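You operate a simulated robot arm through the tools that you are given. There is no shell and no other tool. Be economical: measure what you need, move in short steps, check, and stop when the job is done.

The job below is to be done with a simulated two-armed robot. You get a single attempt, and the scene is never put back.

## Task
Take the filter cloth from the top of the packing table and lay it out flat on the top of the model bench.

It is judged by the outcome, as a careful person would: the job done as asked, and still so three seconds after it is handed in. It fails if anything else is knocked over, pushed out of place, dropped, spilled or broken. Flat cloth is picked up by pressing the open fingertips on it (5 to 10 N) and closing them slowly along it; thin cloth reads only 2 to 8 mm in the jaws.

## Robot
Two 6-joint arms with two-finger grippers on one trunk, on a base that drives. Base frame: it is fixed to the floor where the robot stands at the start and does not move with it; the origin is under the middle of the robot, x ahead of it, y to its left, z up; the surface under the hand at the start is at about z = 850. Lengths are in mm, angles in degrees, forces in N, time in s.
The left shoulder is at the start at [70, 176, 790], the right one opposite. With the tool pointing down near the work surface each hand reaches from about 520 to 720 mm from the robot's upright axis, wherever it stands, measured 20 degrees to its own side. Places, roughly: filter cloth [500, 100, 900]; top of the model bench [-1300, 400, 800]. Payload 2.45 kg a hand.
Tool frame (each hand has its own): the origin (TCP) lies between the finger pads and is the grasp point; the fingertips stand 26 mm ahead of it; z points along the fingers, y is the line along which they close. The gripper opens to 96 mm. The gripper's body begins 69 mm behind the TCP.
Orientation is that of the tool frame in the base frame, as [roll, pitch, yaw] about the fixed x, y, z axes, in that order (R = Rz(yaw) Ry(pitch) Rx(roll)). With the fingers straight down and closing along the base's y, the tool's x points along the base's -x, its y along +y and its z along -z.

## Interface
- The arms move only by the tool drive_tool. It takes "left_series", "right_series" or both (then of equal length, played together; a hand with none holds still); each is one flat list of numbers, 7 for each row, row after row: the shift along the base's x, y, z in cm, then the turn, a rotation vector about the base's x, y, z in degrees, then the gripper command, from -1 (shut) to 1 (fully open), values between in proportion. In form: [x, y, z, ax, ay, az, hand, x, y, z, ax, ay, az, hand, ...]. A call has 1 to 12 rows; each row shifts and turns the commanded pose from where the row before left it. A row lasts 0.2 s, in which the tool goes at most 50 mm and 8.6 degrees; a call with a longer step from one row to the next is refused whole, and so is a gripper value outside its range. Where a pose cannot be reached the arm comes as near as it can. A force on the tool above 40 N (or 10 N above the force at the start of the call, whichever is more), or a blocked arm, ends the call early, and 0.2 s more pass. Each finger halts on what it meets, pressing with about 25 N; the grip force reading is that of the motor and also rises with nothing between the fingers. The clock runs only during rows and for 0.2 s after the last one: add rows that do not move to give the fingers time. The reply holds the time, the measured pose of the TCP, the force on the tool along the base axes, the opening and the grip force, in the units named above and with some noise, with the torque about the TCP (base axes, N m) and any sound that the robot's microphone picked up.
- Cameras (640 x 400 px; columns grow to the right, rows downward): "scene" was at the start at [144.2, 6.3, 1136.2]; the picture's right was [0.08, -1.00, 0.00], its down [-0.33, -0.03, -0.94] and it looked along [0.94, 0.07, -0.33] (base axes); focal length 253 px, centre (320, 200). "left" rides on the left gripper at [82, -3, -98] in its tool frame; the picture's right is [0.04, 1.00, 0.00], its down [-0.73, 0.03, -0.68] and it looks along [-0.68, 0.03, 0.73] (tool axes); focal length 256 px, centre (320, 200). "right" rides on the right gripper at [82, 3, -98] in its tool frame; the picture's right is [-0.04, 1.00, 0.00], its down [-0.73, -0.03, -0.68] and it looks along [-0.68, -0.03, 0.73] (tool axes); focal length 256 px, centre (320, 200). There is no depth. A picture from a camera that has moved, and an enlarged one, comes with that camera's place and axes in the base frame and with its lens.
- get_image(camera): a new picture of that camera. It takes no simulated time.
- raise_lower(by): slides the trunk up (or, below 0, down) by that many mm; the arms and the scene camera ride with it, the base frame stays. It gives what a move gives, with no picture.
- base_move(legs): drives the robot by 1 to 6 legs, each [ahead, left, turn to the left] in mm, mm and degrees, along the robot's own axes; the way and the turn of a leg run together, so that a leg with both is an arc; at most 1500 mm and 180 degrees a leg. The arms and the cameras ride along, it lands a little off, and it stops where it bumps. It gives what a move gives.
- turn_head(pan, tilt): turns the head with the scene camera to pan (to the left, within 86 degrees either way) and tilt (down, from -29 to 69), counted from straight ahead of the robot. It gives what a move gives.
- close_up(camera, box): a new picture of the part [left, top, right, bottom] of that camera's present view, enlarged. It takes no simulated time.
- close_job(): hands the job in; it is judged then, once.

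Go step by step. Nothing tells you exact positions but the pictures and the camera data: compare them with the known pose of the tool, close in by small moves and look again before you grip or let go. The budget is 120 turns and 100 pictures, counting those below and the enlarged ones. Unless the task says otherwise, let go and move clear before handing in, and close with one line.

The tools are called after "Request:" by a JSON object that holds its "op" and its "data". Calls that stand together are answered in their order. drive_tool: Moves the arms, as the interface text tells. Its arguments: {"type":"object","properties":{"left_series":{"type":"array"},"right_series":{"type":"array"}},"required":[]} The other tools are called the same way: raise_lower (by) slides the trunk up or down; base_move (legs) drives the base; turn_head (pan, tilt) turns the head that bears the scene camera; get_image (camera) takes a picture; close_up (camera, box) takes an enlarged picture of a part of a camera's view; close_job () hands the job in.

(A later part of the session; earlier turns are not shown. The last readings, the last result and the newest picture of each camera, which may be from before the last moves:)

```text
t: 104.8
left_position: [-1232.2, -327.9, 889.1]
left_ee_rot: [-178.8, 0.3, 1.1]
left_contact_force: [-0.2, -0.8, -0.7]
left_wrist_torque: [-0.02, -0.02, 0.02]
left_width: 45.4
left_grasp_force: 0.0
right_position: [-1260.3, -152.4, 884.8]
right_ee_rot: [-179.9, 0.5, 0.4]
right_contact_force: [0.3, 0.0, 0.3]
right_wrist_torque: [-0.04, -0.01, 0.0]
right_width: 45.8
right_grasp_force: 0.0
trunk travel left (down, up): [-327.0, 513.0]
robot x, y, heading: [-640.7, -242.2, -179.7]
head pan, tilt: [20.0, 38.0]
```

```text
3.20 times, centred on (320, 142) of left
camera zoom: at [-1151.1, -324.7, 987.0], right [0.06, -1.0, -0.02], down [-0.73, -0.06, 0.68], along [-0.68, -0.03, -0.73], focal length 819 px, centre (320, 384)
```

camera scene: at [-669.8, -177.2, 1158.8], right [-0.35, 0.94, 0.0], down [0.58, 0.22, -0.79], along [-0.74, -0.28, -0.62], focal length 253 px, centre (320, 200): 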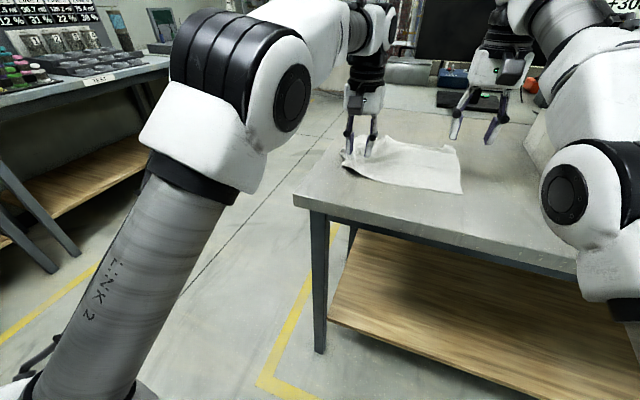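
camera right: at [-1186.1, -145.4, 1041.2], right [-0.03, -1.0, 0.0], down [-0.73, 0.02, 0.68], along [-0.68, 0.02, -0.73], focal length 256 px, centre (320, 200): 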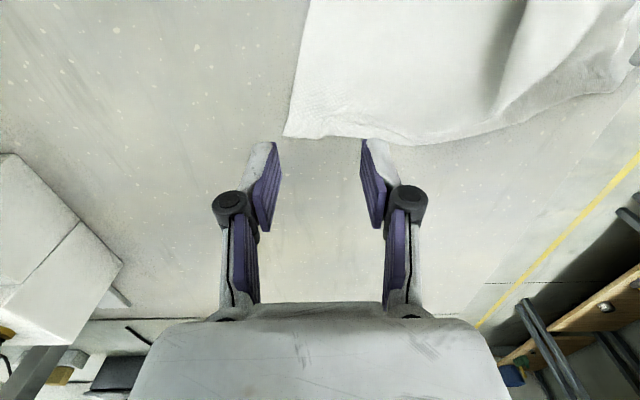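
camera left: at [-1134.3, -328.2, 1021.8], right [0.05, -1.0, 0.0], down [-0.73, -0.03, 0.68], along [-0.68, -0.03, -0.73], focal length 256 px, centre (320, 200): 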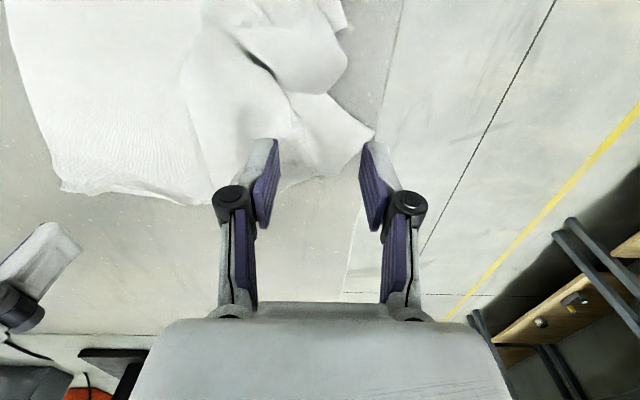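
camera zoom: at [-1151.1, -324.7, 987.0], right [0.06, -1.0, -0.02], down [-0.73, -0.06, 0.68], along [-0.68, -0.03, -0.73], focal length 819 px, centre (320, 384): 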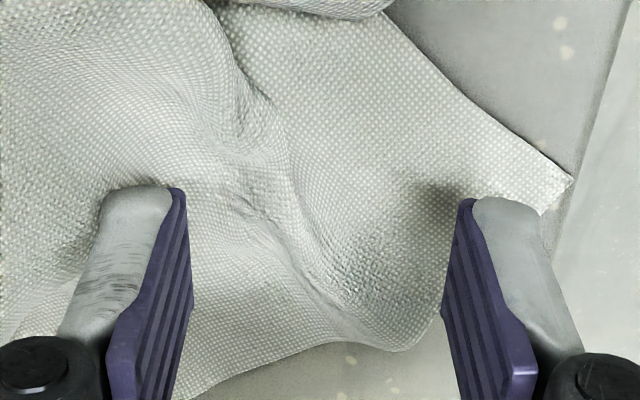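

Right needs about 12 mm more inward. Then I'll press both.

Request:
{"op": "drive_tool", "data": {"left_series": [0.3, 0, 0, 0, 0, 0, -0.05, 0, 0, -0.6, 0, 0, 0, -0.05, 0, 0, -0.4, 0, 0, 0, -0.05, 0, 0, -0.2, 0, 0, 0, -0.05], "right_series": [0, -0.6, 0, 0, 0, 0, -0.05, 0, -0.6, 0, 0, 0, 0, -0.05, 0, 0, -0.5, 0, 0, 0, -0.05, 0, 0, -0.3, 0, 0, 0, -0.05]}}

```text
t: 105.8
left_position: [-1228.4, -330.6, 876.7]
left_ee_rot: [-178.6, 0.1, 1.3]
left_contact_force: [-0.9, 0.9, 6.0]
left_wrist_torque: [-0.16, -0.04, 0.0]
left_width: 43.3
left_grasp_force: 0.0
right_position: [-1258.4, -163.7, 878.3]
right_ee_rot: [-179.7, 0.5, 0.4]
right_contact_force: [-0.3, -0.2, 0.6]
right_wrist_torque: [0.01, -0.02, 0.02]
right_width: 45.8
right_grasp_force: 0.1
trunk travel left (down, up): [-327.0, 513.0]
robot x, y, heading: [-641.2, -241.0, -179.7]
head pan, tilt: [20.0, 38.0]
```

Request:
{"op": "drive_tool", "data": {"left_series": [0, 0, -0.05, 0, 0, 0, -0.05, 0, 0, 0, 0, 0, 0, -0.05], "right_series": [0, 0, -0.2, 0, 0, 0, -0.05, 0, 0, -0.15, 0, 0, 0, -0.05]}}

```text
t: 106.4
left_position: [-1227.1, -329.8, 876.0]
left_ee_rot: [-178.5, 0.0, 1.3]
left_contact_force: [1.2, 0.7, 2.9]
left_wrist_torque: [-0.08, -0.09, 0.02]
left_width: 46.2
left_grasp_force: 0.5
right_position: [-1258.3, -163.1, 875.2]
right_ee_rot: [-179.9, 0.7, 0.4]
right_contact_force: [0.4, 0.8, 21.8]
right_wrist_torque: [0.08, -0.1, 0.02]
right_width: 47.0
right_grasp_force: 9.1
trunk travel left (down, up): [-327.0, 513.0]
robot x, y, heading: [-637.1, -242.5, -179.6]
head pan, tilt: [20.0, 38.0]
```

Contact on both; I'll balance the force and close slowly.

Request:
{"op": "drive_tool", "data": {"left_series": [0, 0, -0.15, 0, 0, 0, -0.1, 0, 0, 0, 0, 0, 0, -0.2, 0, 0, 0, 0, 0, 0, -0.3, 0, 0, 0, 0, 0, 0, -0.4, 0, 0, 0, 0, 0, 0, -0.5, 0, 0, 0, 0, 0, 0, -0.6, 0, 0, 0, 0, 0, 0, -0.7, 0, 0, 0, 0, 0, 0, -0.8, 0, 0, 0, 0, 0, 0, -0.9, 0, 0, 0, 0, 0, 0, -1, 0, 0, 0, 0, 0, 0, -1], "right_series": [0, 0, 0.1, 0, 0, 0, -0.1, 0, 0, 0, 0, 0, 0, -0.2, 0, 0, 0, 0, 0, 0, -0.3, 0, 0, 0, 0, 0, 0, -0.4, 0, 0, 0, 0, 0, 0, -0.5, 0, 0, 0, 0, 0, 0, -0.6, 0, 0, 0, 0, 0, 0, -0.7, 0, 0, 0, 0, 0, 0, -0.8, 0, 0, 0, 0, 0, 0, -0.9, 0, 0, 0, 0, 0, 0, -1, 0, 0, 0, 0, 0, 0, -1]}}

Request:
{"op": "drive_tool", "data": {"left_series": [0, 0, 0.5, 0, 0, 0, -1, 0, 0, 1, 0, 0, 0, -1, 0, 0, 1, 0, 0, 0, -1], "right_series": [0, 0, 0.5, 0, 0, 0, -1, 0, 0, 1, 0, 0, 0, -1, 0, 0, 1, 0, 0, 0, -1]}}

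Request:
{"op": "raise_lower", "data": {"by": 180}}

Request:
{"op": "get_image", "data": {"camera": "scene"}}

```text
t: 108.8
left_position: [-1226.8, -329.7, 877.3]
left_ee_rot: [-178.6, 0.3, 1.4]
left_contact_force: [-3.9, 0.7, 22.7]
left_wrist_torque: [-0.15, -0.05, -0.01]
left_width: 3.4
left_grasp_force: 24.5
right_position: [-1256.1, -162.7, 876.8]
right_ee_rot: [-179.9, 0.7, 0.5]
right_contact_force: [-0.6, 1.3, 11.5]
right_wrist_torque: [0.14, -0.08, -0.01]
right_width: 4.1
right_grasp_force: 31.5
trunk travel left (down, up): [-327.0, 513.0]
robot x, y, heading: [-638.1, -242.3, -179.5]
head pan, tilt: [20.0, 38.0]
```

```text
t: 109.6
left_position: [-1228.8, -329.0, 894.6]
left_ee_rot: [-179.1, -0.3, 1.2]
left_contact_force: [0.0, 0.8, -0.6]
left_wrist_torque: [-0.01, 0.01, -0.01]
left_width: 3.5
left_grasp_force: 24.8
right_position: [-1259.1, -163.9, 898.0]
right_ee_rot: [-179.8, 0.5, 0.4]
right_contact_force: [-0.3, 0.1, 0.7]
right_wrist_torque: [0.01, 0.04, 0.0]
right_width: 2.0
right_grasp_force: 22.4
trunk travel left (down, up): [-327.0, 513.0]
robot x, y, heading: [-637.4, -244.1, -179.7]
head pan, tilt: [20.0, 38.0]
```

```text
t: 111.6
left_position: [-1228.3, -328.0, 1077.6]
left_ee_rot: [-179.0, 0.0, 1.1]
left_contact_force: [-0.3, -0.1, -0.7]
left_wrist_torque: [0.01, -0.03, -0.03]
left_width: 3.5
left_grasp_force: 25.7
right_position: [-1259.3, -163.8, 1079.2]
right_ee_rot: [-179.9, 0.5, 0.4]
right_contact_force: [-0.1, -1.5, 1.4]
right_wrist_torque: [-0.01, -0.02, 0.01]
right_width: 1.0
right_grasp_force: 21.1
trunk travel left (down, up): [-507.0, 333.0]
robot x, y, heading: [-637.5, -241.6, -179.5]
head pan, tilt: [20.0, 38.0]
```

```text
16 pictures are left
camera scene: at [-769.1, -273.7, 1338.7], right [-0.35, 0.94, 0.0], down [0.58, 0.21, -0.79], along [-0.74, -0.27, -0.62], focal length 253 px, centre (320, 200)
```

scene: 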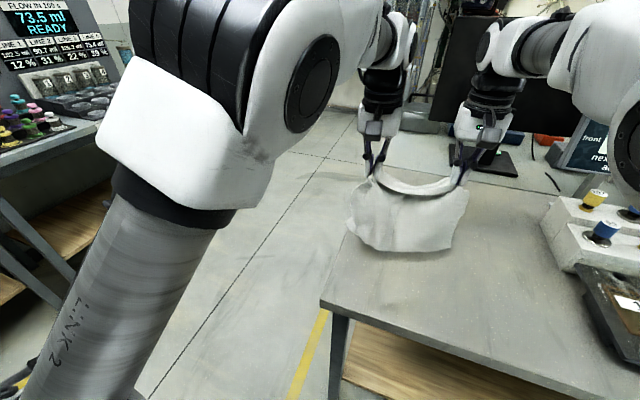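

Both corners are held again. I'll spread the hands to take out the sag, align them, re-center away from the bench end, and back off for a trailing lay.

Request:
{"op": "raise_lower", "data": {"by": 40}}

Request:
{"op": "drive_tool", "data": {"left_series": [-0.8, -0.5, 0, 0, 0, 0, -1, -0.8, -0.5, 0, 0, 0, 0, -1, -0.8, -0.5, 0, 0, 0, 0, -1, -0.6, 0, 0, 0, 0, 0, -1], "right_series": [0, 0.5, 0, 0, 0, 0, -1, 0, 0.5, 0, 0, 0, 0, -1, 0, 0.5, 0, 0, 0, 0, -1, 0, 0.3, 0, 0, 0, 0, -1]}}

Request:
{"op": "base_move", "data": {"legs": [[0, -60, 0], [-183, 0, 0]]}}

Request:
{"op": "get_image", "data": {"camera": "scene"}}

```text
t: 112.5
left_position: [-1229.3, -328.0, 1115.2]
left_ee_rot: [-179.1, -0.1, 1.0]
left_contact_force: [-0.2, -0.4, -0.8]
left_wrist_torque: [-0.01, -0.04, 0.04]
left_width: 3.6
left_grasp_force: 25.2
right_position: [-1260.6, -163.5, 1118.7]
right_ee_rot: [-179.7, 0.4, 0.4]
right_contact_force: [0.1, 0.5, -0.6]
right_wrist_torque: [-0.01, 0.01, -0.01]
right_width: 2.2
right_grasp_force: 22.9
trunk travel left (down, up): [-547.0, 293.0]
robot x, y, heading: [-638.6, -241.4, -179.7]
head pan, tilt: [20.0, 38.0]
```

```text
t: 113.5
left_position: [-1257.2, -336.9, 1113.8]
left_ee_rot: [-179.9, -0.2, 0.6]
left_contact_force: [0.5, 3.2, 0.0]
left_wrist_torque: [-0.02, 0.03, -0.02]
left_width: 3.5
left_grasp_force: 24.9
right_position: [-1260.2, -146.5, 1117.8]
right_ee_rot: [-179.9, 0.3, 0.5]
right_contact_force: [0.5, -2.0, -1.3]
right_wrist_torque: [-0.05, -0.04, 0.01]
right_width: 2.9
right_grasp_force: 26.1
trunk travel left (down, up): [-547.0, 293.0]
robot x, y, heading: [-642.1, -241.0, -179.5]
head pan, tilt: [20.0, 38.0]
```

```text
t: 115.5
left_position: [-1075.2, -274.3, 1114.6]
left_ee_rot: [-179.9, -0.1, 0.4]
left_contact_force: [0.3, 3.5, 0.0]
left_wrist_torque: [0.1, 0.06, -0.06]
left_width: 3.4
left_grasp_force: 25.2
right_position: [-1078.9, -83.3, 1118.8]
right_ee_rot: [-179.9, 0.5, 0.4]
right_contact_force: [-0.1, -4.6, -0.9]
right_wrist_torque: [-0.13, 0.03, 0.09]
right_width: 2.5
right_grasp_force: 23.8
trunk travel left (down, up): [-547.0, 293.0]
robot x, y, heading: [-457.7, -180.8, -179.7]
head pan, tilt: [20.0, 38.0]
```

```text
15 pictures are left
camera scene: at [-587.2, -211.4, 1378.7], right [-0.35, 0.94, 0.0], down [0.58, 0.21, -0.79], along [-0.74, -0.28, -0.62], focal length 253 px, centre (320, 200)
```

scene: 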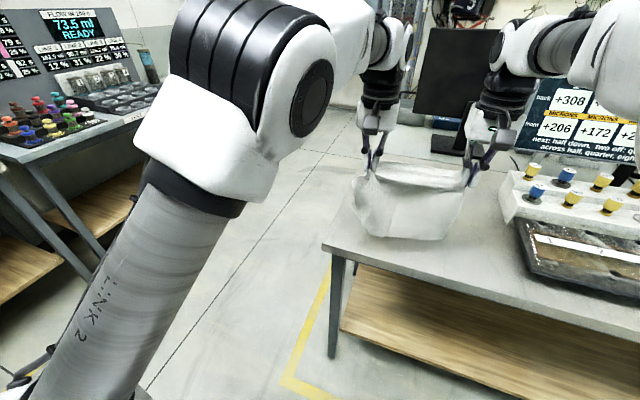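

The cloth hangs nearly straight. I'll lower and move forward in steps, so the hem trails toward the robot.

Request:
{"op": "raise_lower", "data": {"by": -48}}

Request:
{"op": "base_move", "data": {"legs": [[35, 0, 0]]}}

Request:
{"op": "raise_lower", "data": {"by": -25}}

Request:
{"op": "base_move", "data": {"legs": [[50, 0, 0]]}}

Request:
{"op": "raise_lower", "data": {"by": -25}}

Request:
{"op": "base_move", "data": {"legs": [[45, 0, 0]]}}

Request:
{"op": "get_image", "data": {"camera": "scene"}}

```text
t: 116.5
left_position: [-1075.4, -275.9, 1065.9]
left_ee_rot: [-179.9, -0.1, 0.4]
left_contact_force: [0.2, 4.5, 0.2]
left_wrist_torque: [0.09, 0.03, -0.07]
left_width: 3.5
left_grasp_force: 25.2
right_position: [-1077.3, -84.3, 1070.3]
right_ee_rot: [-179.8, 0.5, 0.5]
right_contact_force: [0.0, -4.8, 1.0]
right_wrist_torque: [-0.11, 0.01, 0.07]
right_width: 1.3
right_grasp_force: 22.9
trunk travel left (down, up): [-499.0, 341.0]
robot x, y, heading: [-455.8, -180.5, -179.8]
head pan, tilt: [20.0, 38.0]
```

```text
t: 117.3
left_position: [-1109.1, -275.1, 1066.5]
left_ee_rot: [-179.8, 0.1, 0.5]
left_contact_force: [-0.4, 4.3, 0.1]
left_wrist_torque: [0.08, 0.0, -0.03]
left_width: 3.7
left_grasp_force: 24.8
right_position: [-1110.9, -84.7, 1070.5]
right_ee_rot: [-180.0, 0.5, 0.5]
right_contact_force: [-0.1, -4.3, -0.2]
right_wrist_torque: [-0.14, -0.03, 0.06]
right_width: 2.9
right_grasp_force: 23.7
trunk travel left (down, up): [-499.0, 341.0]
robot x, y, heading: [-490.1, -181.9, -179.6]
head pan, tilt: [20.0, 38.0]
```

```text
t: 118.0
left_position: [-1110.3, -276.2, 1041.4]
left_ee_rot: [-179.9, -0.1, 0.6]
left_contact_force: [0.0, 3.8, -0.7]
left_wrist_torque: [0.06, 0.0, -0.08]
left_width: 3.5
left_grasp_force: 25.0
right_position: [-1112.8, -84.8, 1045.9]
right_ee_rot: [-179.9, 0.5, 0.4]
right_contact_force: [0.9, -5.1, 0.9]
right_wrist_torque: [-0.12, 0.01, 0.07]
right_width: 1.9
right_grasp_force: 26.0
trunk travel left (down, up): [-474.0, 366.0]
robot x, y, heading: [-488.0, -181.2, -179.6]
head pan, tilt: [20.0, 38.0]
```

```text
t: 119.0
left_position: [-1160.5, -276.8, 1039.8]
left_ee_rot: [-179.8, -0.1, 0.5]
left_contact_force: [-0.9, 4.0, 0.3]
left_wrist_torque: [0.1, -0.02, -0.06]
left_width: 3.5
left_grasp_force: 24.7
right_position: [-1164.7, -85.0, 1044.3]
right_ee_rot: [-179.9, 0.4, 0.5]
right_contact_force: [-0.6, -3.9, -0.7]
right_wrist_torque: [-0.1, -0.03, 0.03]
right_width: 1.4
right_grasp_force: 22.9
trunk travel left (down, up): [-474.0, 366.0]
robot x, y, heading: [-543.0, -182.0, -179.6]
head pan, tilt: [20.0, 38.0]
```

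```text
t: 119.7
left_position: [-1159.1, -275.0, 1016.1]
left_ee_rot: [-179.9, 0.0, 0.4]
left_contact_force: [0.4, 3.4, 0.6]
left_wrist_torque: [0.04, 0.02, 0.01]
left_width: 3.6
left_grasp_force: 25.0
right_position: [-1163.8, -86.5, 1020.7]
right_ee_rot: [-179.9, 0.4, 0.4]
right_contact_force: [0.2, -3.3, -1.0]
right_wrist_torque: [-0.05, -0.01, 0.07]
right_width: 3.0
right_grasp_force: 27.2
trunk travel left (down, up): [-449.0, 391.0]
robot x, y, heading: [-540.8, -180.5, -179.7]
head pan, tilt: [20.0, 38.0]
```

```text
t: 120.6
left_position: [-1204.6, -277.0, 1015.5]
left_ee_rot: [-179.9, -0.1, 0.6]
left_contact_force: [-0.7, 4.4, -0.1]
left_wrist_torque: [0.14, -0.03, -0.03]
left_width: 3.6
left_grasp_force: 25.3
right_position: [-1209.3, -85.7, 1019.7]
right_ee_rot: [-179.8, 0.4, 0.4]
right_contact_force: [0.4, -4.2, 0.3]
right_wrist_torque: [-0.08, -0.06, 0.04]
right_width: 1.3
right_grasp_force: 23.2
trunk travel left (down, up): [-449.0, 391.0]
robot x, y, heading: [-587.1, -181.8, -179.4]
head pan, tilt: [20.0, 38.0]
```

```text
14 pictures are left
camera scene: at [-717.8, -212.9, 1280.7], right [-0.35, 0.94, 0.0], down [0.58, 0.22, -0.79], along [-0.74, -0.28, -0.62], focal length 253 px, centre (320, 200)
```

scene: 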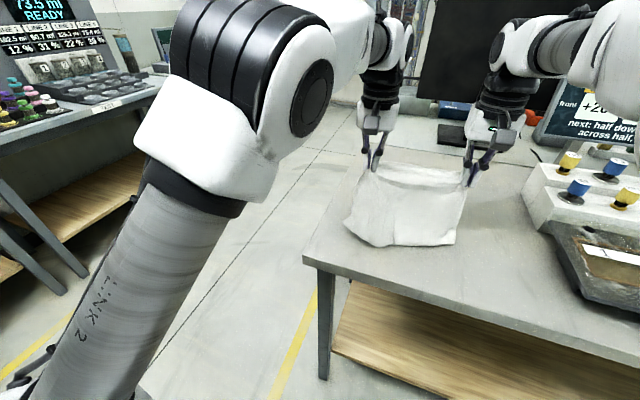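

The cloth trails well and the near-left corner is showing. Continuing.

Request:
{"op": "raise_lower", "data": {"by": -35}}

Request:
{"op": "base_move", "data": {"legs": [[45, 0, 0]]}}

Request:
{"op": "raise_lower", "data": {"by": -40}}

Request:
{"op": "base_move", "data": {"legs": [[45, 0, 0]]}}

Request:
{"op": "raise_lower", "data": {"by": -35}}

Request:
{"op": "close_up", "data": {"camera": "scene", "box": [270, 110, 510, 260]}}

```text
t: 121.3
left_position: [-1203.3, -275.7, 981.3]
left_ee_rot: [-179.9, 0.0, 0.6]
left_contact_force: [0.1, 2.7, 0.4]
left_wrist_torque: [-0.04, 0.05, -0.04]
left_width: 3.7
left_grasp_force: 24.8
right_position: [-1206.2, -84.8, 985.9]
right_ee_rot: [-179.9, 0.5, 0.5]
right_contact_force: [0.5, -3.7, -0.7]
right_wrist_torque: [0.02, -0.04, 0.03]
right_width: 3.4
right_grasp_force: 26.9
trunk travel left (down, up): [-414.0, 426.0]
robot x, y, heading: [-586.7, -181.9, -179.7]
head pan, tilt: [20.0, 38.0]
```

```text
t: 122.2
left_position: [-1250.7, -277.6, 979.8]
left_ee_rot: [-179.9, -0.1, 0.6]
left_contact_force: [-0.6, 4.5, 0.1]
left_wrist_torque: [0.04, -0.04, -0.01]
left_width: 3.3
left_grasp_force: 25.4
right_position: [-1254.5, -85.9, 984.4]
right_ee_rot: [-179.9, 0.4, 0.4]
right_contact_force: [-0.7, -3.6, -0.5]
right_wrist_torque: [-0.07, -0.05, 0.06]
right_width: 2.9
right_grasp_force: 28.7
trunk travel left (down, up): [-414.0, 426.0]
robot x, y, heading: [-632.0, -184.5, -179.7]
head pan, tilt: [20.0, 38.0]
```

```text
t: 123.1
left_position: [-1250.5, -277.5, 941.2]
left_ee_rot: [-179.8, 0.0, 0.4]
left_contact_force: [-0.6, 4.0, -0.1]
left_wrist_torque: [0.09, 0.03, -0.02]
left_width: 3.9
left_grasp_force: 24.6
right_position: [-1251.9, -85.6, 947.1]
right_ee_rot: [-179.9, 0.5, 0.5]
right_contact_force: [-0.1, -5.4, -0.5]
right_wrist_torque: [-0.17, 0.0, 0.03]
right_width: 2.6
right_grasp_force: 28.5
trunk travel left (down, up): [-374.0, 466.0]
robot x, y, heading: [-632.0, -182.5, -179.5]
head pan, tilt: [20.0, 38.0]
```

```text
t: 124.0
left_position: [-1295.0, -277.5, 939.4]
left_ee_rot: [-179.9, -0.2, 0.6]
left_contact_force: [-1.2, 4.4, -0.3]
left_wrist_torque: [0.09, -0.02, -0.05]
left_width: 3.7
left_grasp_force: 24.7
right_position: [-1298.7, -84.9, 945.5]
right_ee_rot: [179.9, 0.3, 0.5]
right_contact_force: [-0.3, -3.6, -0.6]
right_wrist_torque: [-0.07, -0.03, 0.03]
right_width: 1.9
right_grasp_force: 22.9
trunk travel left (down, up): [-374.0, 466.0]
robot x, y, heading: [-679.6, -182.2, -179.8]
head pan, tilt: [20.0, 38.0]
```

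```text
t: 124.8
left_position: [-1293.5, -278.0, 905.8]
left_ee_rot: [-179.9, 0.0, 0.6]
left_contact_force: [0.9, 3.8, 0.5]
left_wrist_torque: [0.0, 0.02, -0.04]
left_width: 3.5
left_grasp_force: 24.8
right_position: [-1296.7, -86.2, 910.1]
right_ee_rot: [180.0, 0.4, 0.5]
right_contact_force: [0.7, -3.5, -0.5]
right_wrist_torque: [0.04, 0.02, 0.0]
right_width: 3.5
right_grasp_force: 28.1
trunk travel left (down, up): [-339.0, 501.0]
robot x, y, heading: [-676.8, -183.7, -179.4]
head pan, tilt: [20.0, 38.0]
```

```text
2.67 times, centred on (390, 185) of scene
camera zoom: at [-805.5, -213.6, 1170.9], right [-0.35, 0.94, 0.0], down [0.58, 0.22, -0.79], along [-0.74, -0.28, -0.62], focal length 676 px, centre (133, 240)
```

zoom: 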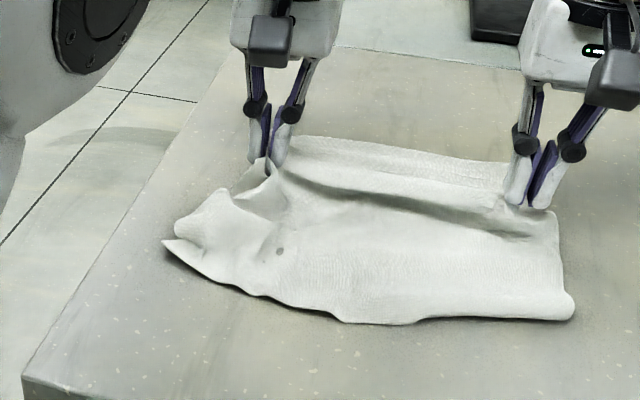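

Much better — the near-left corner is out. Some slack remains, so I'll lower the rest and drag forward with the arms to pull it flat.

Request:
{"op": "raise_lower", "data": {"by": -22}}

Request:
{"op": "drive_tool", "data": {"left_series": [-1, 0, 0, 0, 0, 0, -1, -1, 0, 0, 0, 0, 0, -1, -1, 0, 0, 0, 0, 0, -1, -1, 0, 0, 0, 0, 0, -1], "right_series": [-1, 0, -0.1, 0, 0, 0, -1, -1, 0, -0.1, 0, 0, 0, -1, -1, 0, -0.1, 0, 0, 0, -1, -1, 0, -0.1, 0, 0, 0, -1]}}

Request:
{"op": "close_up", "data": {"camera": "scene", "box": [270, 110, 510, 260]}}

```text
t: 125.5
left_position: [-1293.5, -276.8, 883.5]
left_ee_rot: [-179.8, -0.1, 0.6]
left_contact_force: [0.6, 4.1, 0.1]
left_wrist_torque: [0.08, 0.01, -0.04]
left_width: 3.7
left_grasp_force: 24.8
right_position: [-1296.2, -87.2, 888.9]
right_ee_rot: [-179.8, 0.5, 0.5]
right_contact_force: [0.2, -4.3, 0.3]
right_wrist_torque: [-0.1, -0.01, 0.04]
right_width: 2.8
right_grasp_force: 28.1
trunk travel left (down, up): [-317.0, 523.0]
robot x, y, heading: [-677.0, -176.6, -179.4]
head pan, tilt: [20.0, 38.0]
```

```text
t: 126.5
left_position: [-1333.8, -276.7, 883.2]
left_ee_rot: [-179.8, -0.1, 0.6]
left_contact_force: [-0.1, 4.5, -0.1]
left_wrist_torque: [0.11, -0.02, -0.04]
left_width: 3.6
left_grasp_force: 25.1
right_position: [-1336.5, -86.3, 882.8]
right_ee_rot: [-179.8, 0.5, 0.6]
right_contact_force: [-1.4, -4.5, -0.9]
right_wrist_torque: [-0.03, 0.02, 0.06]
right_width: 1.5
right_grasp_force: 23.3
trunk travel left (down, up): [-317.0, 523.0]
robot x, y, heading: [-674.6, -180.5, -179.5]
head pan, tilt: [20.0, 38.0]
```

```text
2.67 times, centred on (390, 185) of scene
camera zoom: at [-806.9, -213.7, 1148.7], right [-0.35, 0.94, 0.0], down [0.58, 0.22, -0.79], along [-0.74, -0.28, -0.62], focal length 676 px, centre (133, 240)
```

zoom: 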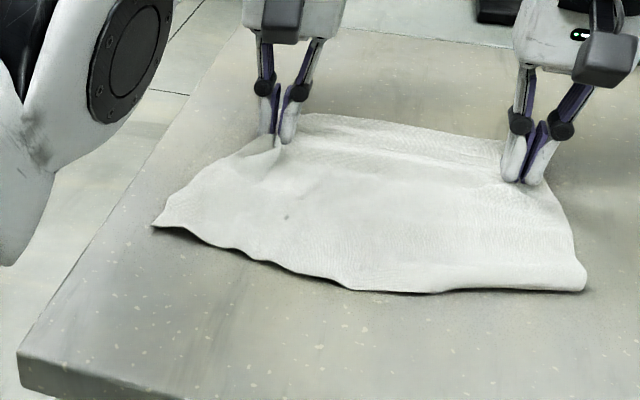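

Nearly flat. One more 20 mm drag, then press lightly and open slowly.

Request:
{"op": "base_move", "data": {"legs": [[20, 0, 0]]}}

Request:
{"op": "drive_tool", "data": {"left_series": [0, 0, -0.3, 0, 0, 0, -1, 0, 0, -0.3, 0, 0, 0, -1, 0, 0, 0, 0, 0, 0, -1], "right_series": [0, 0, -0.3, 0, 0, 0, -1, 0, 0, -0.3, 0, 0, 0, -1, 0, 0, 0, 0, 0, 0, -1]}}

```text
t: 127.2
left_position: [-1355.7, -277.6, 882.7]
left_ee_rot: [-180.0, -0.2, 0.4]
left_contact_force: [-0.2, 4.9, 0.0]
left_wrist_torque: [0.11, -0.03, -0.04]
left_width: 3.6
left_grasp_force: 25.3
right_position: [-1357.3, -86.0, 882.2]
right_ee_rot: [-180.0, 0.3, 0.3]
right_contact_force: [0.7, -4.7, -1.0]
right_wrist_torque: [-0.13, -0.05, 0.05]
right_width: 3.1
right_grasp_force: 25.2
trunk travel left (down, up): [-317.0, 523.0]
robot x, y, heading: [-693.8, -178.3, -179.8]
head pan, tilt: [20.0, 38.0]
```

```text
t: 128.0
left_position: [-1354.3, -276.8, 877.7]
left_ee_rot: [-179.9, -0.1, 0.5]
left_contact_force: [-0.3, 4.6, 0.6]
left_wrist_torque: [0.12, 0.01, -0.04]
left_width: 4.1
left_grasp_force: 25.0
right_position: [-1356.4, -85.7, 877.3]
right_ee_rot: [-180.0, 0.4, 0.5]
right_contact_force: [-0.6, -4.7, 2.3]
right_wrist_torque: [-0.12, -0.02, 0.04]
right_width: 3.0
right_grasp_force: 28.7
trunk travel left (down, up): [-317.0, 523.0]
robot x, y, heading: [-695.2, -180.0, -179.7]
head pan, tilt: [20.0, 38.0]
```

Request:
{"op": "drive_tool", "data": {"left_series": [0, 0, -0.3, 0, 0, 0, -1, 0, 0, 0, 0, 0, 0, -0.9, 0, 0, 0, 0, 0, 0, -0.8, 0, 0, 0, 0, 0, 0, -0.7, 0, 0, 0, 0, 0, 0, -0.6, 0, 0, 0, 0, 0, 0, -0.5, 0, 0, 0, 0, 0, 0, -0.4, 0, 0, 0, 0, 0, 0, -0.3, 0, 0, 0, 0, 0, 0, -0.2, 0, 0, 0, 0, 0, 0, -0.1, 0, 0, 0, 0, 0, 0, 0, 0, 0, 0, 0, 0, 0, 0.1], "right_series": [0, 0, -0.2, 0, 0, 0, -1, 0, 0, 0, 0, 0, 0, -0.9, 0, 0, 0, 0, 0, 0, -0.8, 0, 0, 0, 0, 0, 0, -0.7, 0, 0, 0, 0, 0, 0, -0.6, 0, 0, 0, 0, 0, 0, -0.5, 0, 0, 0, 0, 0, 0, -0.4, 0, 0, 0, 0, 0, 0, -0.3, 0, 0, 0, 0, 0, 0, -0.2, 0, 0, 0, 0, 0, 0, -0.1, 0, 0, 0, 0, 0, 0, 0, 0, 0, 0, 0, 0, 0, 0.1]}}

Request:
{"op": "drive_tool", "data": {"left_series": [0, 0, 0.5, 0, 0, 0, 0.1, 0, 0, 1, 0, 0, 0, 0.1, 0, 0, 2, 0, 0, 0, 0.1], "right_series": [0, 0, 0.5, 0, 0, 0, 0.1, 0, 0, 1, 0, 0, 0, 0.1, 0, 0, 2, 0, 0, 0, 0.1]}}

Request:
{"op": "raise_lower", "data": {"by": 170}}

Request:
{"op": "close_up", "data": {"camera": "scene", "box": [270, 130, 510, 280]}}

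```text
t: 130.6
left_position: [-1353.0, -276.4, 874.6]
left_ee_rot: [-180.0, 0.0, 0.6]
left_contact_force: [0.3, 0.2, 5.7]
left_wrist_torque: [-0.04, 0.02, 0.0]
left_width: 53.0
left_grasp_force: 0.0
right_position: [-1355.8, -84.6, 876.7]
right_ee_rot: [-179.8, 0.5, 0.4]
right_contact_force: [0.2, -0.1, -0.3]
right_wrist_torque: [0.03, -0.01, -0.02]
right_width: 52.9
right_grasp_force: 0.0
trunk travel left (down, up): [-317.0, 523.0]
robot x, y, heading: [-694.1, -182.1, -179.4]
head pan, tilt: [20.0, 38.0]
```

```text
t: 131.4
left_position: [-1354.5, -276.9, 909.3]
left_ee_rot: [-179.9, -0.1, 0.5]
left_contact_force: [0.0, -1.4, -0.3]
left_wrist_torque: [0.0, 0.0, 0.02]
left_width: 52.8
left_grasp_force: 0.1
right_position: [-1357.2, -86.4, 910.8]
right_ee_rot: [-180.0, 0.3, 0.5]
right_contact_force: [0.1, -0.1, -0.2]
right_wrist_torque: [0.05, -0.04, -0.03]
right_width: 52.7
right_grasp_force: 0.0
trunk travel left (down, up): [-317.0, 523.0]
robot x, y, heading: [-695.3, -181.1, -179.6]
head pan, tilt: [20.0, 38.0]
```

```text
t: 133.4
left_position: [-1354.3, -277.0, 1079.3]
left_ee_rot: [-180.0, -0.1, 0.5]
left_contact_force: [-1.1, 0.9, -0.4]
left_wrist_torque: [0.02, 0.02, -0.01]
left_width: 52.7
left_grasp_force: 0.1
right_position: [-1357.3, -86.5, 1079.9]
right_ee_rot: [180.0, 0.4, 0.5]
right_contact_force: [-0.4, -0.1, 0.5]
right_wrist_torque: [0.01, -0.01, -0.02]
right_width: 52.7
right_grasp_force: 0.1
trunk travel left (down, up): [-487.0, 353.0]
robot x, y, heading: [-694.4, -181.9, -179.6]
head pan, tilt: [20.0, 38.0]
```

```text
2.67 times, centred on (390, 205) of scene
camera zoom: at [-826.5, -213.7, 1318.7], right [-0.35, 0.94, 0.0], down [0.58, 0.22, -0.79], along [-0.74, -0.28, -0.62], focal length 676 px, centre (133, 187)
```

zoom: 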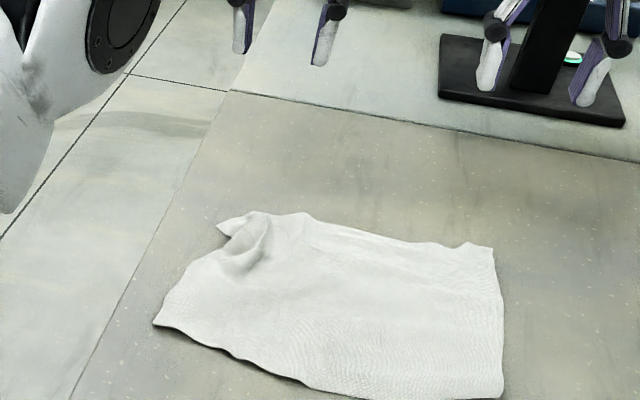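

All four corners are out; only a small fold remains at the far-left corner. I'll back off a bit and inspect with the wrist camera.

Request:
{"op": "base_move", "data": {"legs": [[-130, 0, 0]]}}

Request:
{"op": "close_up", "data": {"camera": "left", "box": [90, 20, 410, 220]}}

```text
t: 134.6
left_position: [-1224.4, -277.1, 1079.5]
left_ee_rot: [-179.9, -0.2, 0.6]
left_contact_force: [0.5, 0.0, 0.8]
left_wrist_torque: [0.01, 0.01, -0.02]
left_width: 52.9
left_grasp_force: 0.1
right_position: [-1226.9, -84.6, 1081.5]
right_ee_rot: [-179.9, 0.4, 0.4]
right_contact_force: [-0.2, 0.1, 0.8]
right_wrist_torque: [0.03, -0.04, -0.02]
right_width: 52.9
right_grasp_force: 0.1
trunk travel left (down, up): [-487.0, 353.0]
robot x, y, heading: [-565.0, -183.2, -179.8]
head pan, tilt: [20.0, 38.0]
```

```text
2.00 times, centred on (250, 120) of left
camera zoom: at [-1144.3, -271.9, 1177.6], right [0.05, -1.0, 0.0], down [-0.73, -0.04, 0.68], along [-0.68, -0.03, -0.74], focal length 512 px, centre (460, 360)
```

zoom: 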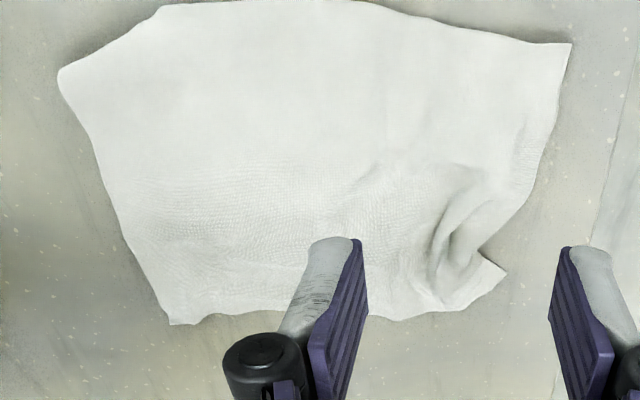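

Two flaws remain: the near-right corner is folded under (about 30 mm), and there's a small bulge at the far-left corner. First the near-right: pinch just inboard of the fold, lift about 75 mm so the flap drops open, then lay it back outward.

Request:
{"op": "base_move", "data": {"legs": [[50, 18, 0]]}}

Request:
{"op": "raise_lower", "data": {"by": -140}}

Request:
{"op": "drive_tool", "data": {"right_series": [0.7, 0, 0, 0, 0, 0, -0.2, 0.7, 0, -1, 0, 0, 0, -0.35, 0.7, 0, -1, 0, 0, 0, -0.35, 0, 0, -1, 0, 0, 0, -0.35]}}

Request:
{"op": "get_image", "data": {"camera": "right"}}

```text
t: 135.6
left_position: [-1275.7, -295.1, 1077.4]
left_ee_rot: [-179.8, -0.2, 0.6]
left_contact_force: [-0.7, 0.2, -0.1]
left_wrist_torque: [0.05, -0.04, 0.0]
left_width: 52.8
left_grasp_force: 0.0
right_position: [-1277.0, -101.8, 1079.2]
right_ee_rot: [-179.8, 0.4, 0.5]
right_contact_force: [0.6, 0.2, 0.0]
right_wrist_torque: [-0.01, -0.02, 0.0]
right_width: 52.5
right_grasp_force: 0.0
trunk travel left (down, up): [-487.0, 353.0]
robot x, y, heading: [-615.5, -197.4, -179.7]
head pan, tilt: [20.0, 38.0]
```

```text
t: 137.2
left_position: [-1273.2, -294.5, 939.9]
left_ee_rot: [-179.7, -0.2, 0.6]
left_contact_force: [0.2, -0.3, -0.5]
left_wrist_torque: [-0.01, 0.03, -0.02]
left_width: 52.5
left_grasp_force: 0.0
right_position: [-1275.5, -103.2, 941.7]
right_ee_rot: [-179.9, 0.4, 0.4]
right_contact_force: [-0.3, -1.5, -0.9]
right_wrist_torque: [-0.03, 0.02, 0.04]
right_width: 53.1
right_grasp_force: 0.0
trunk travel left (down, up): [-347.0, 493.0]
robot x, y, heading: [-617.0, -198.0, -179.5]
head pan, tilt: [20.0, 38.0]
```

```text
t: 138.2
left_position: [-1274.8, -293.2, 939.5]
left_ee_rot: [-179.9, -0.1, 0.5]
left_contact_force: [0.0, -0.1, -0.6]
left_wrist_torque: [0.03, 0.0, 0.01]
left_width: 52.7
left_grasp_force: 0.1
right_position: [-1256.5, -102.5, 909.2]
right_ee_rot: [-179.9, 0.4, 0.5]
right_contact_force: [-0.5, 0.0, -0.3]
right_wrist_torque: [-0.02, -0.02, 0.0]
right_width: 31.3
right_grasp_force: 0.0
trunk travel left (down, up): [-347.0, 493.0]
robot x, y, heading: [-616.0, -198.0, -179.5]
head pan, tilt: [20.0, 38.0]
```

```text
9 pictures are left
camera right: at [-1174.5, -104.0, 1007.9], right [-0.03, -1.0, 0.0], down [-0.73, 0.02, 0.68], along [-0.68, 0.02, -0.73], focal length 256 px, centre (320, 200)
```

right: 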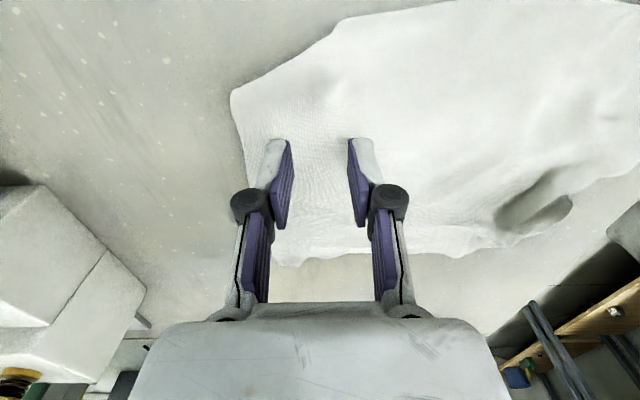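

Request:
{"op": "drive_tool", "data": {"right_series": [0.8, 0.5, -1, 0, 0, 0, -0.35, 0.8, 0.4, -1, 0, 0, 0, -0.35, 0, 0, -0.8, 0, 0, 0, -0.35, 0, 0, -0.4, 0, 0, 0, -0.35, 0, 0, -0.15, 0, 0, 0, -0.35]}}

```text
t: 139.4
left_position: [-1272.7, -295.1, 941.1]
left_ee_rot: [-179.8, -0.2, 0.6]
left_contact_force: [-0.3, 0.3, 0.2]
left_wrist_torque: [-0.05, 0.0, 0.01]
left_width: 52.7
left_grasp_force: 0.0
right_position: [-1241.5, -93.5, 877.5]
right_ee_rot: [-179.9, 0.6, 0.4]
right_contact_force: [-1.2, 0.0, 7.5]
right_wrist_torque: [0.15, -0.06, 0.01]
right_width: 31.9
right_grasp_force: 0.2
trunk travel left (down, up): [-347.0, 493.0]
robot x, y, heading: [-616.8, -202.9, -179.7]
head pan, tilt: [20.0, 38.0]
```

Request:
{"op": "drive_tool", "data": {"right_series": [0, 0, 0, 0, 0, 0, -0.45, 0, 0, 0, 0, 0, 0, -0.55, 0, 0, 0, 0, 0, 0, -0.65, 0, 0, 0, 0, 0, 0, -0.75, 0, 0, 0, 0, 0, 0, -0.85, 0, 0, 0, 0, 0, 0, -0.95, 0, 0, 0, 0, 0, 0, -1, 0, 0, 0, 0, 0, 0, -1]}}

Request:
{"op": "drive_tool", "data": {"right_series": [0, 0, 1, 0, 0, 0, -1, 0, 0, 2, 0, 0, 0, -1, 0, 0, 2, 0, 0, 0, -1, 0.3, 0.3, 2, 0, 0, 0, -1, 0.5, 0.5, 1, 0, 0, 0, -1, 0, 0, 0, 0, 0, 0, -1]}}

Request:
{"op": "close_up", "data": {"camera": "scene", "box": [300, 90, 500, 215]}}

```text
t: 141.2
left_position: [-1272.8, -293.3, 940.2]
left_ee_rot: [-179.8, -0.1, 0.4]
left_contact_force: [-0.4, 0.5, -0.2]
left_wrist_torque: [0.0, 0.03, -0.03]
left_width: 53.0
left_grasp_force: 0.1
right_position: [-1240.8, -93.4, 877.3]
right_ee_rot: [-179.9, 0.6, 0.3]
right_contact_force: [1.3, -0.7, 6.5]
right_wrist_torque: [-0.12, -0.03, 0.01]
right_width: 2.8
right_grasp_force: 21.0
trunk travel left (down, up): [-347.0, 493.0]
robot x, y, heading: [-616.9, -196.3, -179.4]
head pan, tilt: [20.0, 38.0]
```

```text
t: 142.7
left_position: [-1274.5, -294.2, 939.5]
left_ee_rot: [-179.8, -0.1, 0.5]
left_contact_force: [-0.1, 1.0, -0.3]
left_wrist_torque: [-0.01, -0.02, -0.02]
left_width: 53.1
left_grasp_force: 0.1
right_position: [-1232.8, -83.8, 956.3]
right_ee_rot: [-179.9, 0.4, 0.5]
right_contact_force: [-0.6, -1.0, 0.6]
right_wrist_torque: [0.0, 0.01, -0.01]
right_width: 3.5
right_grasp_force: 22.2
trunk travel left (down, up): [-347.0, 493.0]
robot x, y, heading: [-615.5, -201.6, -179.9]
head pan, tilt: [20.0, 38.0]
```

```text
3.20 times, centred on (400, 152) of scene
camera zoom: at [-746.7, -230.9, 1178.7], right [-0.35, 0.94, 0.0], down [0.58, 0.21, -0.79], along [-0.74, -0.27, -0.62], focal length 811 px, centre (64, 352)
```

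zoom: 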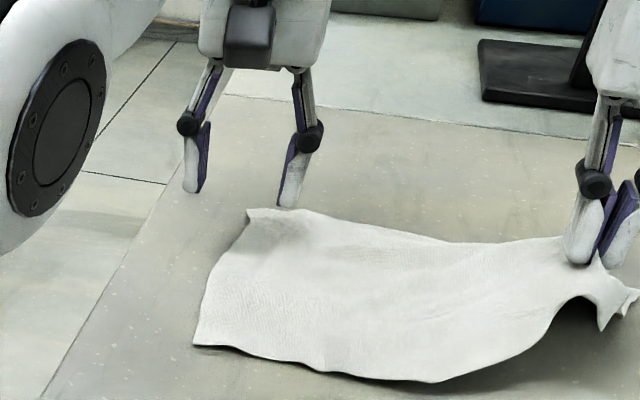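

The flap has dropped open and the tension flattened the far-left bulge. I'll move outward, touch the corner tip down, then lower while moving back inward.

Request:
{"op": "drive_tool", "data": {"right_series": [1, 0.6, 0, 0, 0, 0, -1, 1, 0.6, -1.5, 0, 0, 0, -1, 0.5, 0.3, -1.5, 0, 0, 0, -1, 0, 0, 0, 0, 0, 0, -1, -0.5, -0.4, -0.8, 0, 0, 0, -1, -0.6, -0.4, -1, 0, 0, 0, -1, -0.6, -0.4, -1, 0, 0, 0, -1, -0.6, -0.4, -1, 0, 0, 0, -1, -0.4, -0.2, -0.8, 0, 0, 0, -1]}}

Request:
{"op": "close_up", "data": {"camera": "scene", "box": [320, 90, 520, 215]}}

```text
t: 144.7
left_position: [-1274.4, -293.5, 940.3]
left_ee_rot: [-179.8, -0.2, 0.5]
left_contact_force: [-0.1, 0.1, 1.1]
left_wrist_torque: [0.01, -0.02, 0.0]
left_width: 52.7
left_grasp_force: 0.0
right_position: [-1234.7, -87.6, 880.5]
right_ee_rot: [-179.7, 0.4, 0.4]
right_contact_force: [-0.7, 0.1, 2.1]
right_wrist_torque: [-0.03, -0.01, -0.03]
right_width: 2.1
right_grasp_force: 28.0
trunk travel left (down, up): [-347.0, 493.0]
robot x, y, heading: [-620.1, -200.9, -179.5]
head pan, tilt: [20.0, 38.0]
```

```text
3.20 times, centred on (420, 152) of scene
camera zoom: at [-746.6, -230.9, 1178.8], right [-0.35, 0.94, 0.0], down [0.58, 0.21, -0.79], along [-0.74, -0.27, -0.62], focal length 811 px, centre (0, 352)
```

zoom: 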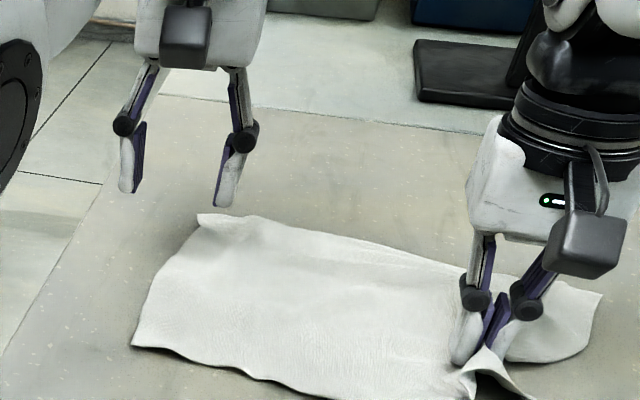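

The corner is laid outward. Press and open slowly, then lift to inspect.

Request:
{"op": "drive_tool", "data": {"right_series": [0, 0, -0.35, 0, 0, 0, -1, 0, 0, 0, 0, 0, 0, -0.9, 0, 0, 0, 0, 0, 0, -0.8, 0, 0, 0, 0, 0, 0, -0.7, 0, 0, 0, 0, 0, 0, -0.6, 0, 0, 0, 0, 0, 0, -0.5, 0, 0, 0, 0, 0, 0, -0.4, 0, 0, 0, 0, 0, 0, -0.3, 0, 0, 0.5, 0, 0, 0, -0.3, 0, 0, 2, 0, 0, 0, -0.3, 0, 0, 2, 0, 0, 0, -0.3]}}

Request:
{"op": "raise_lower", "data": {"by": 160}}

Request:
{"op": "base_move", "data": {"legs": [[-60, 0, 0]]}}

Request:
{"op": "get_image", "data": {"camera": "scene"}}

Request:
{"op": "close_up", "data": {"camera": "left", "box": [90, 10, 410, 210]}}

```text
t: 147.1
left_position: [-1273.8, -294.2, 938.8]
left_ee_rot: [-179.8, -0.1, 0.5]
left_contact_force: [-0.7, -0.7, 0.2]
left_wrist_torque: [-0.02, 0.01, -0.02]
left_width: 52.6
left_grasp_force: 0.0
right_position: [-1235.3, -88.1, 921.7]
right_ee_rot: [-180.0, 0.3, 0.4]
right_contact_force: [-0.2, 0.7, -0.8]
right_wrist_torque: [0.0, 0.01, 0.01]
right_width: 33.5
right_grasp_force: 0.1
trunk travel left (down, up): [-347.0, 493.0]
robot x, y, heading: [-617.0, -198.6, -179.6]
head pan, tilt: [20.0, 38.0]
```

```text
t: 148.9
left_position: [-1274.5, -294.5, 1098.7]
left_ee_rot: [-179.9, -0.1, 0.5]
left_contact_force: [0.3, -0.3, 0.1]
left_wrist_torque: [0.0, -0.01, -0.01]
left_width: 52.8
left_grasp_force: 0.2
right_position: [-1234.2, -87.7, 1082.0]
right_ee_rot: [-179.9, 0.4, 0.4]
right_contact_force: [0.3, 0.2, 0.2]
right_wrist_torque: [0.01, -0.04, -0.01]
right_width: 33.5
right_grasp_force: 0.1
trunk travel left (down, up): [-507.0, 333.0]
robot x, y, heading: [-616.3, -202.9, -180.0]
head pan, tilt: [20.0, 38.0]
```

```text
t: 149.8
left_position: [-1214.4, -293.8, 1099.3]
left_ee_rot: [-179.8, 0.0, 0.5]
left_contact_force: [-0.2, -0.2, 0.3]
left_wrist_torque: [0.03, 0.01, -0.02]
left_width: 52.6
left_grasp_force: 0.0
right_position: [-1174.0, -88.3, 1083.3]
right_ee_rot: [-179.9, 0.4, 0.3]
right_contact_force: [0.6, -0.6, 0.1]
right_wrist_torque: [-0.01, 0.01, 0.01]
right_width: 33.5
right_grasp_force: 0.1
trunk travel left (down, up): [-507.0, 333.0]
robot x, y, heading: [-556.6, -199.8, -179.8]
head pan, tilt: [20.0, 38.0]
```

```text
6 pictures are left
camera scene: at [-685.4, -230.4, 1338.8], right [-0.35, 0.94, 0.0], down [0.58, 0.21, -0.79], along [-0.74, -0.27, -0.62], focal length 253 px, centre (320, 200)
```

scene: 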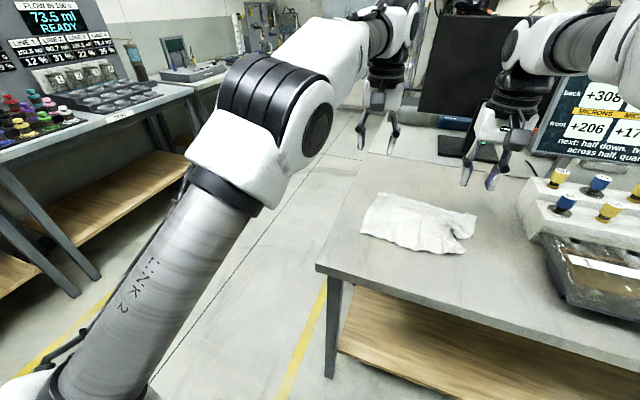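

```text
2.00 times, centred on (250, 110) of left
camera zoom: at [-1133.2, -289.8, 1197.8], right [0.05, -1.0, 0.0], down [-0.73, -0.04, 0.68], along [-0.68, -0.03, -0.73], focal length 512 px, centre (460, 380)
```

zoom: 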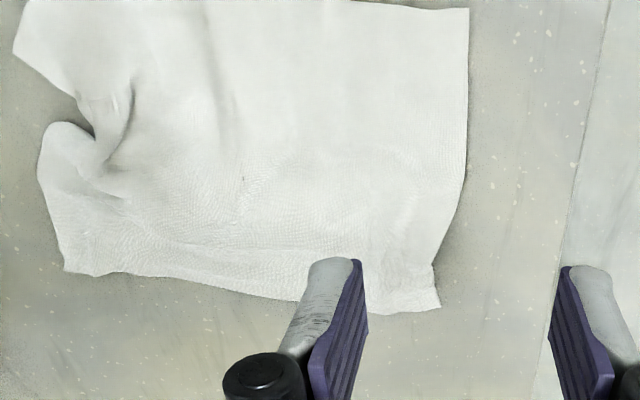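

The left side is flat and the near-right corner is out, but the right edge still has a buckle. I'll press the right fingertips near that corner and drag it about 50 mm toward the robot and 27 mm outward to stretch the edge.

Request:
{"op": "raise_lower", "data": {"by": -150}}

Request:
{"op": "drive_tool", "data": {"right_series": [-2, 1.4, 0, 0, 0, 0, -0.6, -1.9, 1.4, -1, 0, 0, 0, -0.6, 0, 0, -2, 0, 0, 0, -0.6, 0, 0, -1.5, 0, 0, 0, -0.6, 0, 0, -0.8, 0, 0, 0, -0.6]}}

Request:
{"op": "close_up", "data": {"camera": "right", "box": [160, 30, 480, 230]}}

```text
t: 151.6
left_position: [-1214.9, -293.4, 949.3]
left_ee_rot: [-179.8, -0.2, 0.5]
left_contact_force: [-1.0, 0.2, -0.2]
left_wrist_torque: [-0.02, -0.02, 0.01]
left_width: 52.7
left_grasp_force: 0.0
right_position: [-1173.2, -87.5, 932.4]
right_ee_rot: [-179.9, 0.4, 0.4]
right_contact_force: [0.0, 1.0, -0.7]
right_wrist_torque: [0.0, 0.01, 0.01]
right_width: 33.7
right_grasp_force: 0.1
trunk travel left (down, up): [-357.0, 483.0]
robot x, y, heading: [-554.7, -198.4, -179.6]
head pan, tilt: [20.0, 38.0]
```

```text
t: 152.8
left_position: [-1212.8, -294.9, 949.8]
left_ee_rot: [-179.8, -0.1, 0.4]
left_contact_force: [-0.4, -0.2, 0.0]
left_wrist_torque: [0.0, 0.0, 0.01]
left_width: 52.9
left_grasp_force: 0.0
right_position: [-1212.2, -59.2, 877.9]
right_ee_rot: [-180.0, 0.4, 0.4]
right_contact_force: [-0.3, -0.5, 0.0]
right_wrist_torque: [0.0, 0.0, 0.0]
right_width: 19.1
right_grasp_force: 0.1
trunk travel left (down, up): [-357.0, 483.0]
robot x, y, heading: [-553.8, -200.9, -179.5]
head pan, tilt: [20.0, 38.0]
```

```text
2.00 times, centred on (320, 130) of right
camera zoom: at [-1130.5, -61.4, 977.1], right [-0.03, -1.0, 0.0], down [-0.73, 0.02, 0.68], along [-0.68, 0.02, -0.73], focal length 512 px, centre (320, 340)
```

zoom: 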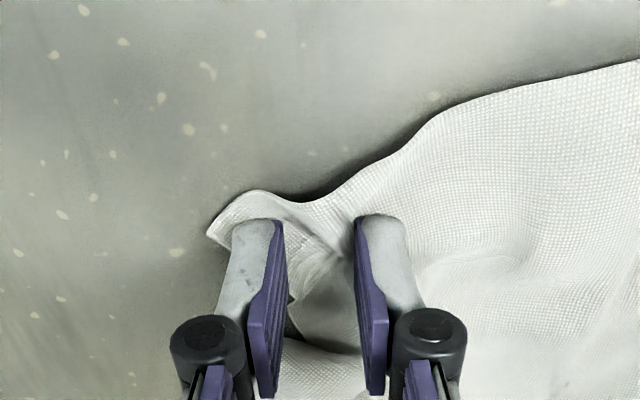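

The fingers straddle the hem strip by the corner. I'll press, pinch it, and pull it out along the surface.

Request:
{"op": "drive_tool", "data": {"right_series": [0, 0, -0.25, 0, 0, 0, -0.6, 0, 0, -0.1, 0, 0, 0, -0.65, 0, 0, 0, 0, 0, 0, -0.75, 0, 0, 0, 0, 0, 0, -0.85, 0, 0, 0, 0, 0, 0, -0.95, 0, 0, 0, 0, 0, 0, -1, 0, 0, 0, 0, 0, 0, -1]}}

Request:
{"op": "drive_tool", "data": {"right_series": [0, 0, 0.4, 0, 0, 0, -1, 0.8, 0.4, 0.4, 0, 0, 0, -1, 0.8, 0.4, 0, 0, 0, 0, -1, 0.8, 0.4, 0, 0, 0, 0, -1, 0.8, 0.4, 0, 0, 0, 0, -1, 0.8, 0.4, 0, 0, 0, 0, -1]}}

Request:
{"op": "close_up", "data": {"camera": "scene", "box": [320, 110, 520, 235]}}

```text
t: 154.4
left_position: [-1212.5, -294.4, 949.7]
left_ee_rot: [-179.9, 0.0, 0.5]
left_contact_force: [0.4, 0.1, 0.6]
left_wrist_torque: [0.0, 0.01, 0.02]
left_width: 52.9
left_grasp_force: 0.0
right_position: [-1210.5, -58.7, 877.0]
right_ee_rot: [-179.9, 0.5, 0.4]
right_contact_force: [-0.2, -1.4, 11.1]
right_wrist_torque: [-0.16, 0.05, 0.0]
right_width: 4.6
right_grasp_force: 27.4
trunk travel left (down, up): [-357.0, 483.0]
robot x, y, heading: [-553.7, -198.8, -179.6]
head pan, tilt: [20.0, 38.0]
```

```text
t: 155.8
left_position: [-1214.1, -294.1, 949.8]
left_ee_rot: [-179.9, -0.1, 0.4]
left_contact_force: [0.0, 0.6, 0.0]
left_wrist_torque: [-0.02, 0.0, -0.02]
left_width: 52.8
left_grasp_force: 0.1
right_position: [-1173.0, -39.5, 883.0]
right_ee_rot: [-180.0, 0.6, 0.5]
right_contact_force: [0.3, 0.6, 0.2]
right_wrist_torque: [-0.01, 0.0, 0.01]
right_width: 4.7
right_grasp_force: 28.1
trunk travel left (down, up): [-357.0, 483.0]
robot x, y, heading: [-556.6, -198.5, -179.4]
head pan, tilt: [20.0, 38.0]
```

```text
3.20 times, centred on (420, 172) of scene
camera zoom: at [-685.7, -230.3, 1188.8], right [-0.35, 0.94, 0.0], down [0.58, 0.21, -0.79], along [-0.74, -0.27, -0.62], focal length 811 px, centre (0, 288)
```

zoom: 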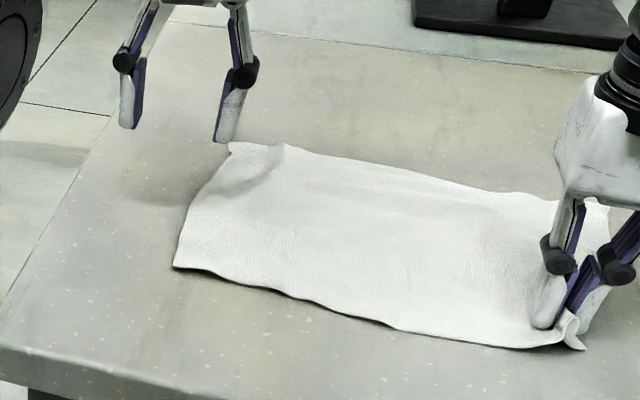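

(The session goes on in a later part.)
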